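You operate a simulated robot arm through the tools that you are given. There is no shell and no other tool. Be economical: measure what you need, move in short steps, check, and stop when the job is done.

Carry out the task below with a simulated robot arm. There is one attempt and no reset: what you move stays moved.

TASK
Open the top kitchen drawer.
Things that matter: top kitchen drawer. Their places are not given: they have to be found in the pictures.

It is judged by the outcome, as a careful person would: the job done as asked, and still so three seconds after it is handed in. It fails if anything else is knocked over, pushed out of place, dropped, spilled or broken.

THE ROBOT
A 6-joint arm with a two-finger parallel gripper, fixed in place. Base frame: the origin is at the foot of the arm, x ahead of it, y to its left, z up. Lengths are in m, angles in degrees, forces in N, time in s.
With the tool pointing down near the work surface it reaches from about 0.24 to 0.66 m from the base axis. Its first joint turns from -66.0 to 66.0 degrees. Payload 2.9 kg.
Tool frame: the origin (TCP) lies between the finger pads and is the grasp point; the fingertips stand 0.03 m ahead of it; z points along the fingers, y is the line along which they close. The gripper opens to 0.11 m. The fingers are 0.02 m wide and 0.01 m thick; the gripper's body (0.048 by 0.112 m) begins 0.055 m behind the TCP.
Orientation is told as [roll, pitch, yaw] about the base's x, y, z axes, in that order, counted from this pose: with the fingers straight down and closing along the base's y, the tool's x points along the base's -x, its y along +y and its z along -z.

THE INTERFACE
- The arm moves only by the tool send_rows. Its argument "steps" is a list that holds one entry, the list of rows, each a list of 7 numbers: the shift along the tool's x, y, z in units of 400 mm (1.0 is 400 mm), then the turn, a rotation vector about the tool's x, y, z in units of 60 degrees (1.0 is 60 degrees), then the finger opening in m, from 0 to 0.11. In form: [[[dx, dy, dz, wx, wy, wz, claw], ...]]. A call has 1 to 12 rows; each row is the pose to reach, as a shift and turn from the pose commanded when the call began, along the tool's axes at that moment. A call with a number of a shift or a turn outside -1 to 1 is refused whole. A row lasts 0.2 s, in which the tool goes at most 0.05 m and 8.6 degrees; a call with a longer step from one row to the next is refused whole, and so is a gripper value outside its range. A pose out of reach is approached as far as the arm can. The call stops where the force on the tool passes 40 N (or 10 N more than at its start, if that is more) or the arm is blocked; 0.2 s more then pass. The fingers move at their own pace (about 0.108 m/s each) and stop on an object; they squeeze with about 22 N. The grip force told is the motor's: it shows also when the fingers shut on nothing. Time passes only in rows, and 0.2 s behind the last, so rows that repeat a pose let the fingers close. It gives the time, the measured TCP pose, the force on the tool (base axes), the opening and the grip force at its end, in the units of the frame above (readings bear some noise), and new pictures: "pictures" is both (left out), scene, wrist or none.
- Cameras (640 x 400 px; columns grow to the right, rows downward): "scene" is fixed at [0.0719, 0.435, 1.4027]; the picture's right is [-0.79, -0.62, 0.00], its down [-0.34, 0.44, -0.83] and it looks along [0.51, -0.65, -0.55] (base axes); focal length 349 px, centre (320, 200). "wrist" rides on the gripper at [-0.036, 0, -0.057] in the tool frame; the picture's right is [0.00, -1.00, 0.00], its down [0.97, 0.00, -0.24] and it looks along [0.24, 0.00, 0.97] (tool axes); focal length 218 px, centre (320, 200).
- probe_pixels(camera, pixels): there is no depth. For up to 12 entries [column, row, z] of the newest picture of that camera ("zoom" is the newest enlarged one), the place [x, y] in the base frame at which the ray of that pixel passes the height z, good to about 0.002 m, but the place of the scene camera against the robot may be out by one fixed shift of up to 0.025 m in any direction. No time passes.
- zoom(camera, box): a new picture of the part [left, top, right, bottom] of that camera's present view, enlarged. No time passes.
- finish_job(): hands the job in; it is judged then, once.

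Work in short steps. Measure before you move; look again where a grasp or a placing could have gone wrong, and mend it. You have 60 turns and 120 pictures in all, those below and enlarged ones among them. Open the gripper and draw the arm clear of the work before you hand the job in, unless the task says otherwise; then end with one line.

The tools are called as a command line: name --argument value ..., lists and objects as JSON in quotes. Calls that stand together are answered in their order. send_rows: Moves the arm, as the interface text tells. Its arguments: {"type":"object","properties":{"steps":{"type":"array","items":{"type":"array","items":{"type":"array","items":{"type":"number"}}}},"pictures":{"type":"string","enum":["both","scene","wrist","none"]}},"required":["steps"]} The other tools are called the same way: probe_pixels (camera, pixels) gives the place at which the rays of pixels pass given heights; zoom (camera, box) takes an enlarged picture of a part of a camera's view; finish_job () hands the job in.

At the start:

```text
clock: 0.0
tcp_pos: [0.5008, 0.0785, 1.0038]
tool_rot: [0.0, 0.0, 0.0]
contact_force: [0.7, -0.1, 0.3]
gripper_width: 0.1102
grasp_force: 0.2
```

scene: 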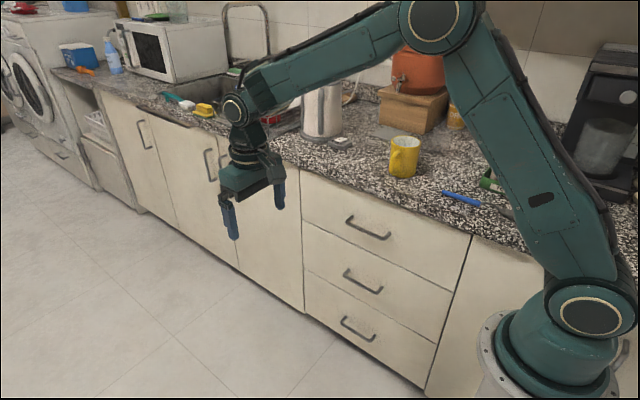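
wrist: 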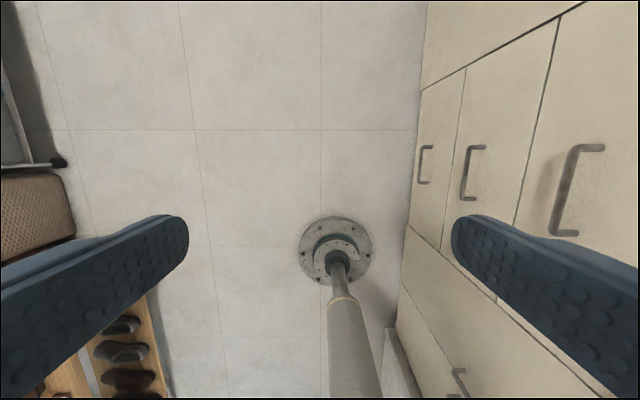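

The top drawer's handle is in the scene at about (368,228), on the cabinet front facing +y. I'll enlarge it and probe the counter edge and the floor edge.

zoom --camera "scene" --box '[280, 140, 480, 265]'

probe_pixels --camera "scene" --pixels '[[300, 167, 0.69], [468, 232, 0.69], [302, 310, 0.0], [425, 393, 0.0], [349, 219, 0.6], [388, 237, 0.6], [349, 219, 0.55], [388, 237, 0.55], [300, 175, 0.66], [470, 235, 0.66]]'

probe_pixels --camera "wrist" --pixels '[[410, 200, 0.0], [425, 20, 0.0], [340, 260, 0.0], [556, 233, 0.6], [572, 150, 0.6]]'

```text
3.20 times, centred on (380, 202) of scene
```

zoom: 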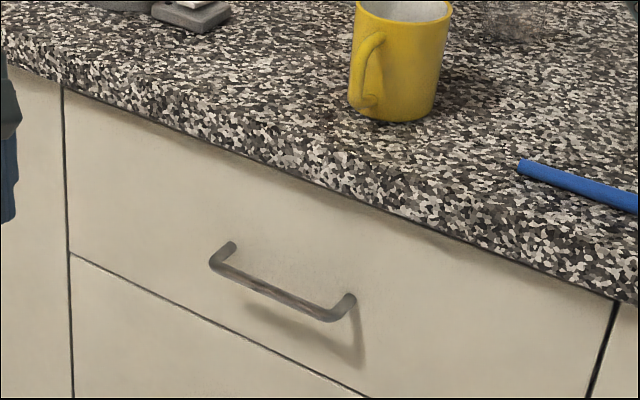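

```text
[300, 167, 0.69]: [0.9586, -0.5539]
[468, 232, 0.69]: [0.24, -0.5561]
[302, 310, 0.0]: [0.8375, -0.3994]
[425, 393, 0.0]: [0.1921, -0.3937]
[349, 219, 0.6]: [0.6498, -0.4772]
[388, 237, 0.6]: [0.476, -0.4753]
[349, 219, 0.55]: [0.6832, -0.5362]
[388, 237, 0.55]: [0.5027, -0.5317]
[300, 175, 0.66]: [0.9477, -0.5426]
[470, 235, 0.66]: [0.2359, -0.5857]
```

```text
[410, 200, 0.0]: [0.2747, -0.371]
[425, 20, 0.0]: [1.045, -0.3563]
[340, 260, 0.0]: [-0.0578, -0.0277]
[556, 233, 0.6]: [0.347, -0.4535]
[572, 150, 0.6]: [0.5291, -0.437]
```

Triangulating the two views puts the top handle near x 0.47, y −0.27, z 0.75, with the bar running along x. I'll turn the tool toward −y so the fingers close vertically, starting with 60°, and back off slightly.

send_rows --steps '[[[0, -0.03, 0, 0.14, 0, 0, 0.11], [0, -0.06, 0, 0.28, 0, 0, 0.11], [0, -0.09, 0, 0.42, 0, 0, 0.11], [0, -0.12, 0, 0.56, 0, 0, 0.11], [0, -0.15, 0, 0.7, 0, 0, 0.11], [0, -0.18, 0, 0.84, 0, 0, 0.11], [0, -0.2, 0, 0.96, 0, 0, 0.11], [0, -0.2, 0, 1.0, 0, 0, 0.11]]]'

```text
clock: 1.8
tcp_pos: [0.4939, -0.0078, 0.9979]
tool_rot: [-59.9, -0.2, 0.4]
contact_force: [-0.3, -0.6, 0.1]
gripper_width: 0.11
grasp_force: 0.1
out of reach, approached as far as the arm can: row 8
```

scene: 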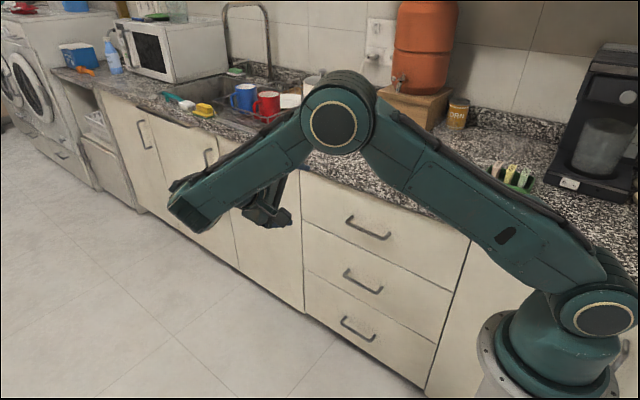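
wrist: 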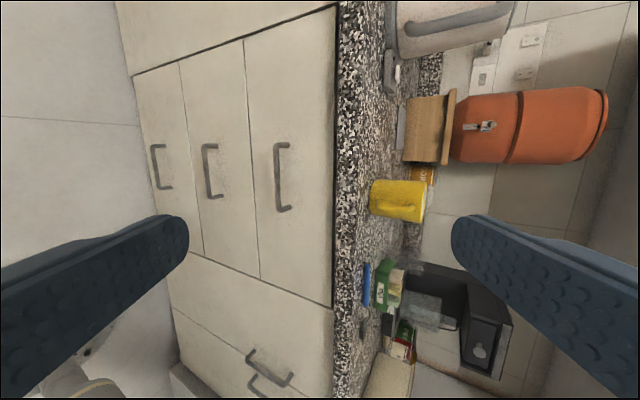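

The top handle is at about (278,177) in the wrist view. I'll probe both views to triangulate it again.

probe_pixels --camera "wrist" --pixels '[[276, 148, 0.75], [276, 208, 0.75], [276, 178, 0.75], [276, 178, 0.7], [276, 178, 0.8], [333, 300, 0.85], [333, 10, 0.85], [259, 277, 0.7], [357, 300, 0.85]]'

zoom --camera "wrist" --box '[220, 110, 380, 210]'

```text
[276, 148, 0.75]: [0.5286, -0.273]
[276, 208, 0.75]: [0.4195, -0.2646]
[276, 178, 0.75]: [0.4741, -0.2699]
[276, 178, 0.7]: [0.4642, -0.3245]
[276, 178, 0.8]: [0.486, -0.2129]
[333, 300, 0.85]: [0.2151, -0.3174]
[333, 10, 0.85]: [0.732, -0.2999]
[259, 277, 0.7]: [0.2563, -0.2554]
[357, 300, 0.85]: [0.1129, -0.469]
```

```text
4.00 times, centred on (300, 160) of wrist
```

zoom: 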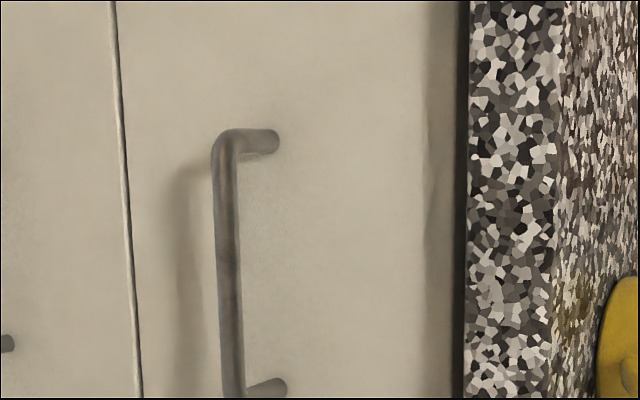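

Both views agree with x≈0.47, but the depth is weakly fixed. I'll lower the tool 0.15 m at the same tilt to get a better baseline and check reach.

send_rows --steps '[[[0.0125, 0.08, 0.047, 0, 0, 0, 0.11], [0.025, 0.16, 0.094, 0, 0, 0, 0.11], [0.0375, 0.24, 0.14, 0, 0, 0, 0.11], [0.05, 0.325, 0.1875, 0, 0, 0, 0.11], [0.05, 0.325, 0.1875, 0, 0, 0, 0.11]]]'

```text
clock: 3.0
tcp_pos: [0.4736, -0.0063, 0.8479]
tool_rot: [-60.1, 0.0, 0.0]
contact_force: [0.3, 0.1, -0.6]
gripper_width: 0.1099
grasp_force: 0.2
```

scene: 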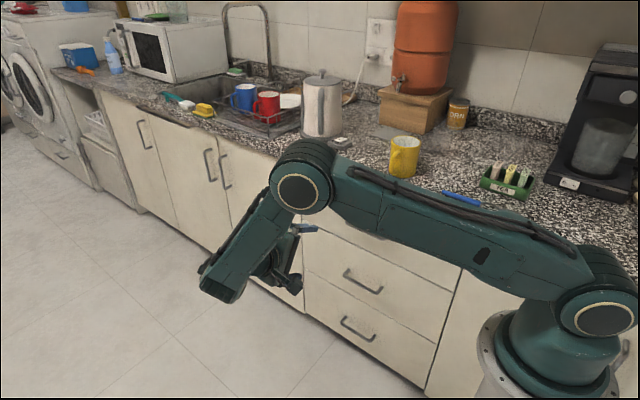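
wrist: 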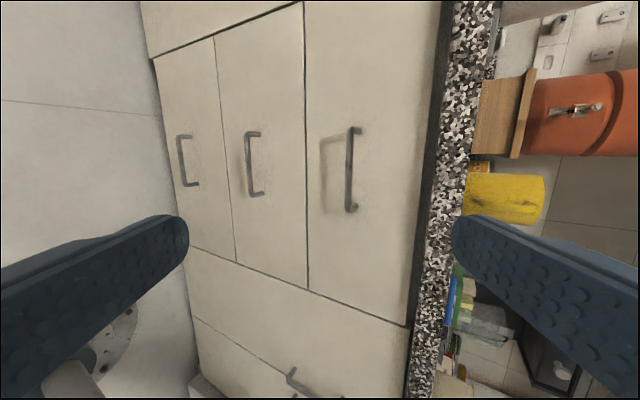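

The handle bar is now at about (350,170) in the wrist view. I'll probe it for an accurate fix.

probe_pixels --camera "wrist" --pixels '[[349, 170, 0.75], [349, 170, 0.7], [349, 170, 0.8], [350, 130, 0.75], [349, 210, 0.75], [433, 170, 0.82], [307, 170, 0.66], [468, 170, 0.85]]'

probe_pixels --camera "scene" --pixels '[[300, 190, 1.0], [300, 190, 1.1], [300, 190, 0.9]]'

zoom --camera "wrist" --box '[280, 110, 440, 230]'

```text
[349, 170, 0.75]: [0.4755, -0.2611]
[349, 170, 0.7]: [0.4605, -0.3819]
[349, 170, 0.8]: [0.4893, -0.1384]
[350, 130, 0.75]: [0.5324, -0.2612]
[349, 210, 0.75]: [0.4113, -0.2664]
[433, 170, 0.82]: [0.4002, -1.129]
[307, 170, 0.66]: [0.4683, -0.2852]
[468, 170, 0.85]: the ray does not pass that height
```

```text
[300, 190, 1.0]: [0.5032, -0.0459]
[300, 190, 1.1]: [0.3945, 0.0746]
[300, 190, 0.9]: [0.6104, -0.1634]
```

```text
3.33 times, centred on (360, 170) of wrist
```

zoom: 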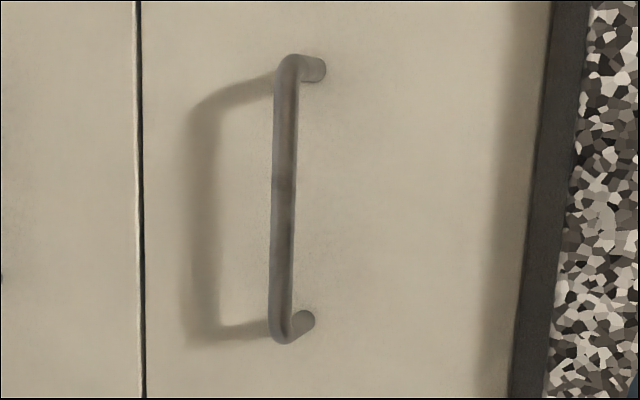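

Three rays fix the bar at about (0.473, −0.278, 0.743). I'll move to (0.473, −0.12, 0.745) while trying to bring the tool fully horizontal.

send_rows --steps '[[[0, 0.016, 0.075, 0.1, 0, 0, 0.08], [0, 0.032, 0.15, 0.2, 0, 0, 0.08], [0, 0.048, 0.225, 0.3, 0, 0, 0.08], [0, 0.064, 0.3, 0.4, 0, 0, 0.08], [0, 0.08, 0.375, 0.5, 0, 0, 0.08], [0, 0.08, 0.375, 0.5, 0, 0, 0.08]]]'

```text
clock: 4.4
tcp_pos: [0.4403, -0.116, 0.7674]
tool_rot: [-81.0, -0.2, 1.1]
contact_force: [0.9, 0.6, 0.0]
gripper_width: 0.0798
grasp_force: 0.0
out of reach, approached as far as the arm can: row 3, 4, 5, 6
```

scene: 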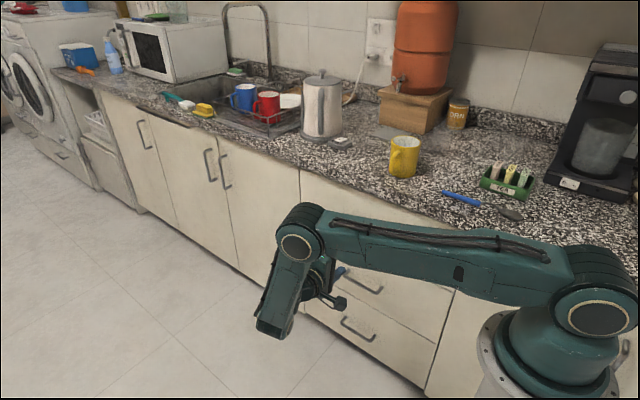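
wrist: 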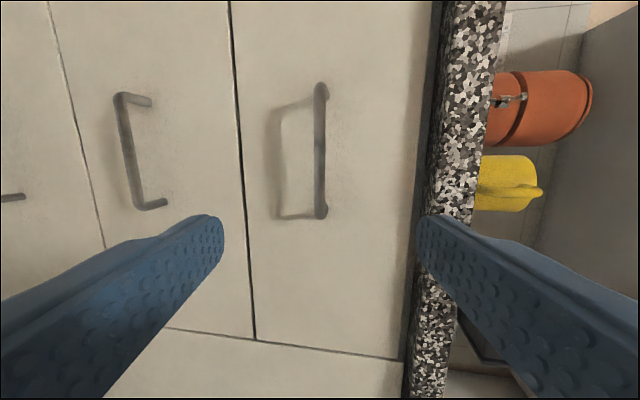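

The tool is at 81°, and the bar at column 320 sits right on the tool's axis (bar z≈0.742). I'll advance 0.11 m straight along it with a narrower opening.

send_rows --steps '[[[0, 0, 0.07, 0, 0, 0, 0.06], [0, 0, 0.14, 0, 0, 0, 0.06], [0, 0, 0.21, 0, 0, 0, 0.06], [0, 0, 0.275, 0, 0, 0, 0.06], [0, 0, 0.275, 0, 0, 0, 0.06]]]'

```text
clock: 5.6
tcp_pos: [0.443, -0.2241, 0.7497]
tool_rot: [-81.0, -0.1, 1.1]
contact_force: [-0.2, 0.1, -0.6]
gripper_width: 0.0601
grasp_force: 0.0
```

scene: 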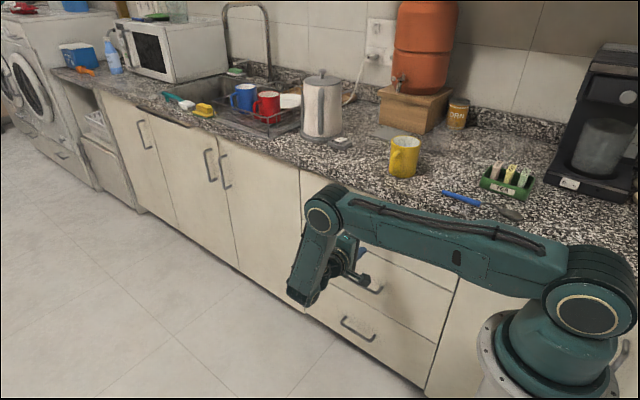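
wrist: 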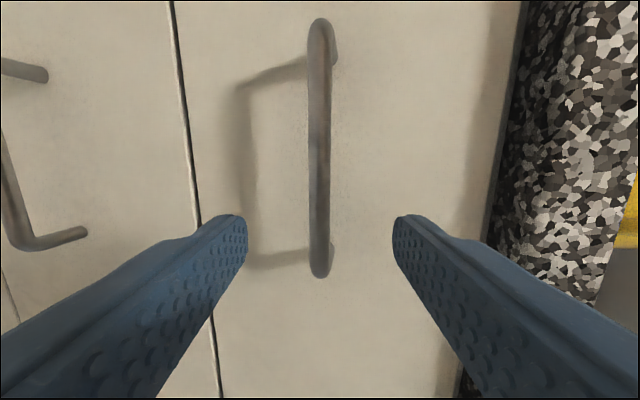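

The bar lies between the fingers with both ends clear (x 0.405–0.533), and the tool is at x 0.443. I'll advance the last 0.048 m and close.

send_rows --steps '[[[0, 0, 0.04, 0, 0, 0, 0.06], [0, 0, 0.08, 0, 0, 0, 0.06], [0, 0, 0.12, 0, 0, 0, 0.06], [0, 0, 0.12, 0, 0, 0, 0.03], [0, 0, 0.12, 0, 0, 0, 0.0], [0, 0, 0.12, 0, 0, 0, 0.0], [0, 0, 0.12, 0, 0, 0, 0.0]]]'

```text
clock: 7.2
tcp_pos: [0.4444, -0.2734, 0.7426]
tool_rot: [-81.0, 0.0, 1.1]
contact_force: [1.6, -3.1, -3.0]
gripper_width: 0.0116
grasp_force: 45.3
```

scene: 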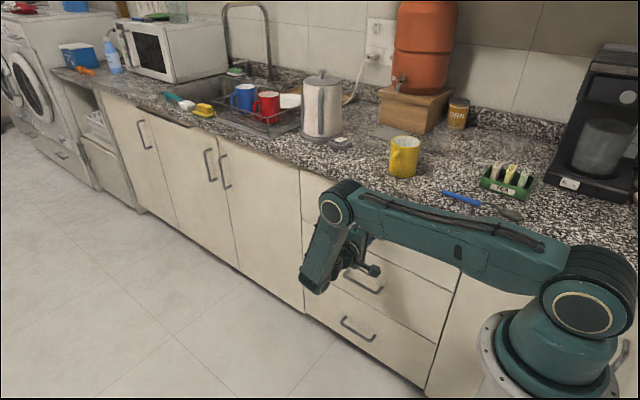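
wrist: 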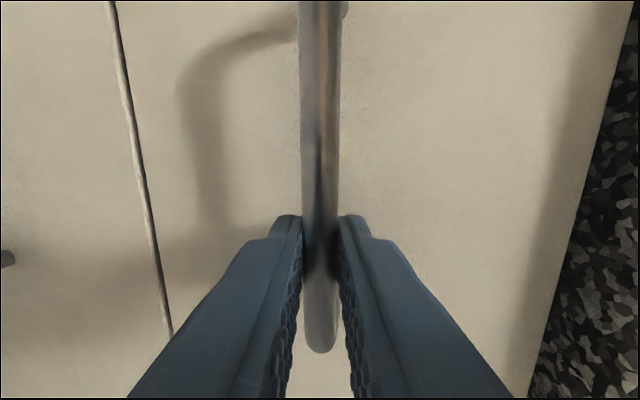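

The bar is gripped at a width of 0.0116 m. I'll pull 0.10 m straight along +y.

send_rows --steps '[[[0, 0.006, -0.04, 0, 0, 0, 0], [0, 0.0125, -0.08, 0, 0, 0, 0], [0, 0.019, -0.12, 0, 0, 0, 0], [0, 0.025, -0.16, 0, 0, 0, 0], [0, 0.031, -0.2, 0, 0, 0, 0], [0, 0.039, -0.247, 0, 0, 0, 0]]]'

```text
clock: 8.6
tcp_pos: [0.4435, -0.1708, 0.7418]
tool_rot: [-80.9, -0.2, 1.2]
contact_force: [15.3, -1.3, -9.6]
gripper_width: 0.0115
grasp_force: 45.1
```

scene: 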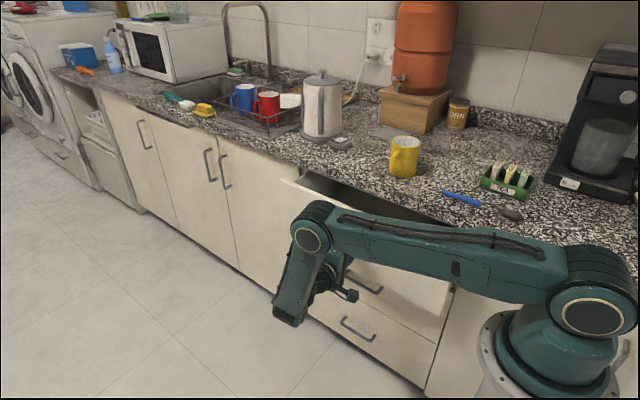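
wrist: 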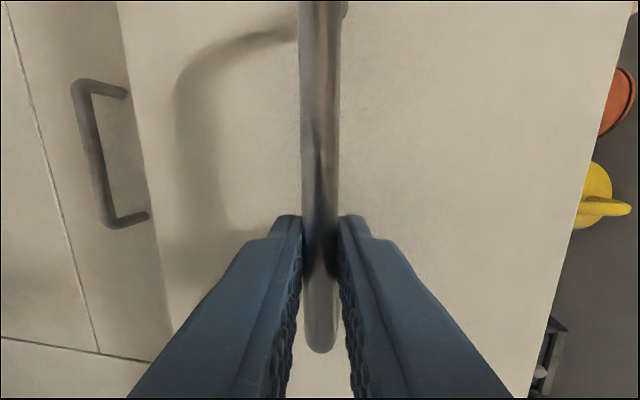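

The drawer is open about 0.10 m. I'll keep pulling 0.12 m, easing the tilt toward 62° to stay in reach as the fingers pivot on the round bar.

send_rows --steps '[[[0, 0.006, -0.037, -0.04, 0, 0, 0], [0, 0.012, -0.074, -0.08, 0, 0, 0], [0, 0.0175, -0.111, -0.12, 0, 0, 0], [0, 0.0235, -0.148, -0.16, 0, 0, 0], [0, 0.029, -0.185, -0.2, 0, 0, 0], [0, 0.035, -0.222, -0.24, 0, 0, 0], [0, 0.041, -0.259, -0.28, 0, 0, 0], [0, 0.0468, -0.296, -0.32, 0, 0, 0]]]'

```text
clock: 10.4
tcp_pos: [0.4416, -0.0534, 0.7459]
tool_rot: [-62.2, -0.7, 1.2]
contact_force: [19.2, -3.2, 29.1]
gripper_width: 0.0117
grasp_force: 44.9
```

scene: 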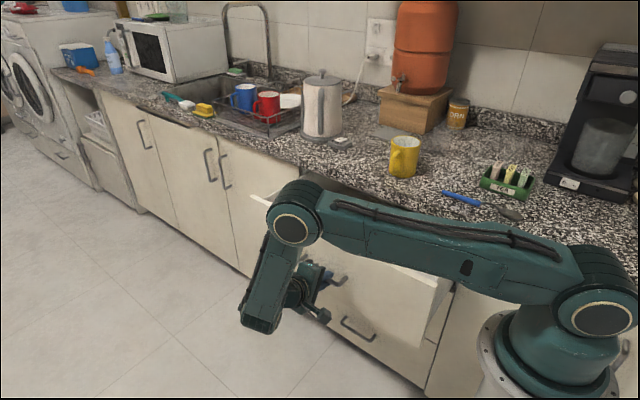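
wrist: 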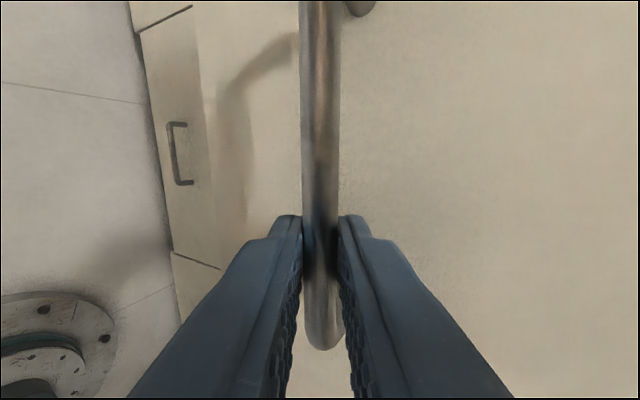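

The drawer is open about 0.22 m, with some upward load on the tool. I'll ease z down slightly, pull another 0.10 m and tilt to 50°.

send_rows --steps '[[[0, 0.01, 0.002, 0, 0, 0, 0], [0, 0.03, -0.036, -0.033, 0, 0, 0], [0, 0.05, -0.072, -0.067, 0, 0, 0], [0, 0.069, -0.108, -0.1, 0, 0, 0], [0, 0.088, -0.144, -0.133, 0, 0, 0], [0, 0.107, -0.18, -0.167, 0, 0, 0], [0, 0.126, -0.2165, -0.2, 0, 0, 0]]]'

```text
clock: 10.8
tcp_pos: [0.4416, -0.0527, 0.7464]
tool_rot: [-62.5, -0.7, 1.1]
contact_force: [-2.0, 0.7, 2.5]
gripper_width: 0.0115
grasp_force: 44.6
stopped in row 1: the force on the tool passed its limit (the readings are from after the stop); the commanded pose is now the measured one
```

scene: 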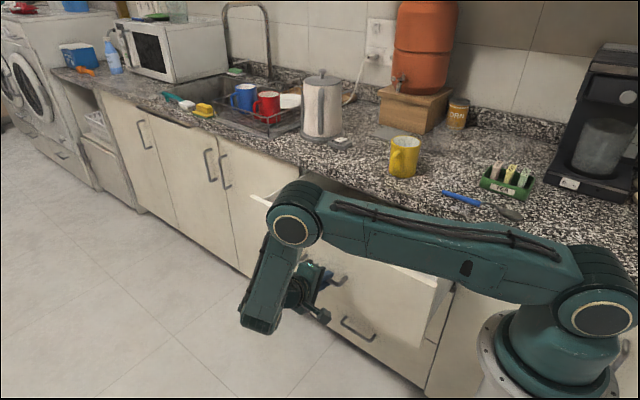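
wrist: 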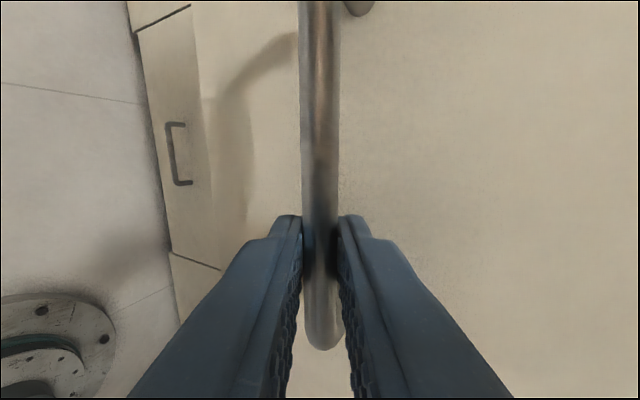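

The load was upward on the tool, so lowering it was wrong; it is relaxed now. I'll pull purely along +y by 0.08 m with a slight tilt.

send_rows --steps '[[[0, 0.0145, -0.03, -0.02, 0, 0, 0], [0, 0.029, -0.06, -0.04, 0, 0, 0], [0, 0.043, -0.09, -0.06, 0, 0, 0], [0, 0.058, -0.12, -0.08, 0, 0, 0], [0, 0.073, -0.15, -0.1, 0, 0, 0], [0, 0.088, -0.18, -0.12, 0, 0, 0]]]'

```text
clock: 12.2
tcp_pos: [0.4418, 0.0274, 0.7468]
tool_rot: [-55.1, -0.9, 1.2]
contact_force: [15.6, -2.5, -9.6]
gripper_width: 0.0116
grasp_force: 44.9
```

scene: 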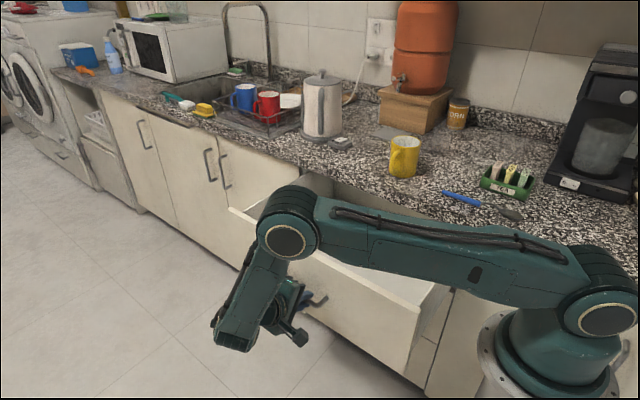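
wrist: 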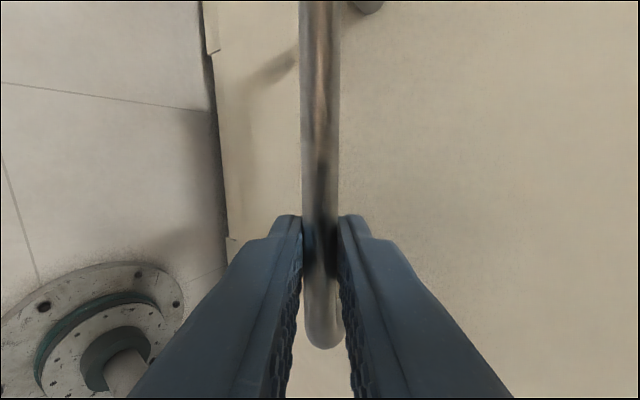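

The drawer is open about 0.30 m. I'll pull 0.05 m more to make it clearly open; the force limit will stop it at the end of travel.

send_rows --steps '[[[0, 0.0145, -0.0205, -0.02, 0, 0, 0], [0, 0.029, -0.041, -0.04, 0, 0, 0], [0, 0.043, -0.0615, -0.06, 0, 0, 0], [0, 0.058, -0.082, -0.08, 0, 0, 0], [0, 0.0715, -0.1025, -0.09, 0, 0, 0]]]'

```text
clock: 13.4
tcp_pos: [0.4403, 0.0782, 0.7483]
tool_rot: [-49.8, -1.1, 1.2]
contact_force: [23.1, -2.1, 10.5]
gripper_width: 0.0116
grasp_force: 45.0
```

scene: 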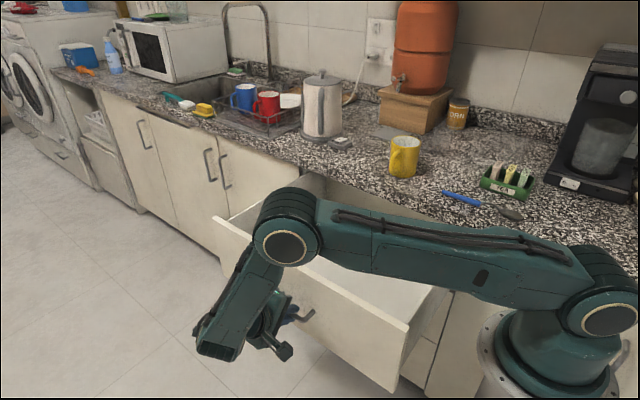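
wrist: 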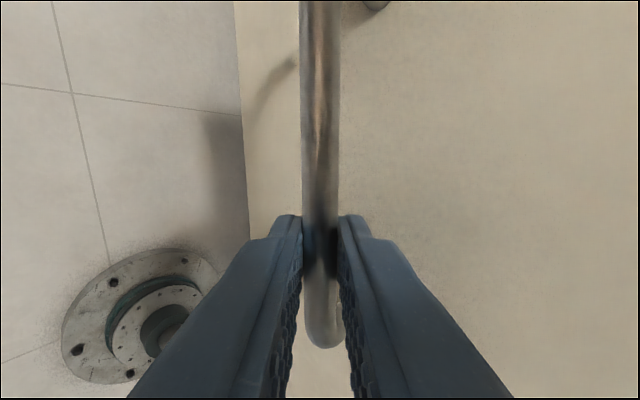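

The drawer is open about 0.35 m. I'll release with a modest opening, then back out along the fingers.

send_rows --steps '[[[0, 0, 0, 0, 0, 0, 0.036], [0, 0, 0, 0, 0, 0, 0.036], [0, 0, -0.05, 0, 0, 0, 0.036], [0, 0, -0.12, 0, 0, 0, 0.036], [0, 0, -0.2, 0, 0, 0, 0.036], [0, 0, -0.28, 0, 0, 0, 0.05], [0, 0, -0.28, 0, 0, 0, 0.05]]]'

```text
clock: 15.0
tcp_pos: [0.4361, 0.1633, 0.8202]
tool_rot: [-49.9, -0.7, 1.1]
contact_force: [0.5, -0.3, -0.3]
gripper_width: 0.0502
grasp_force: 0.0
```

scene: 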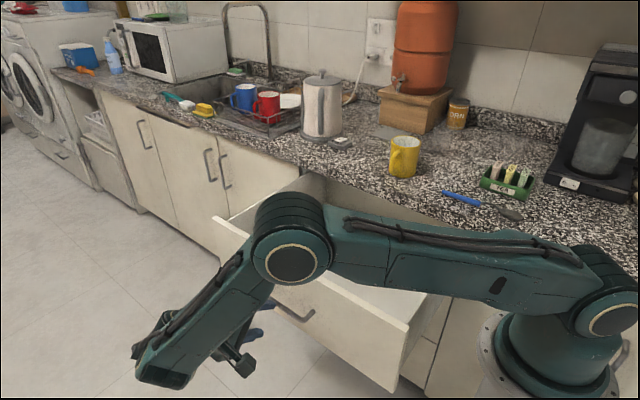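
wrist: 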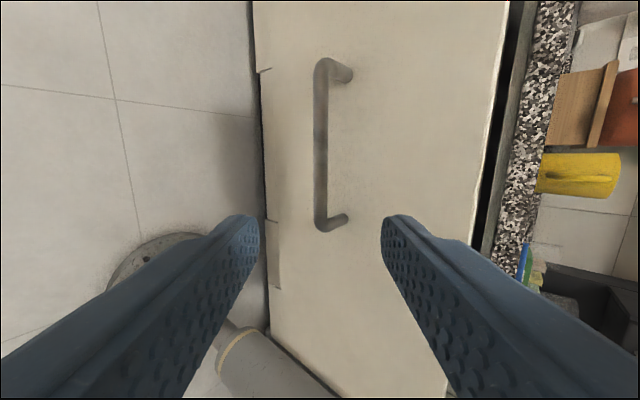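

The handle is released, the drawer has stayed open by about 0.35 m, and the arm is clear. I'll hand the job in.

finish_job

```text
The job is handed in.
```

The top kitchen drawer is open by about 0.35 m. The gripper has let go of the handle, the arm is clear of the drawer, and nothing else was moved.
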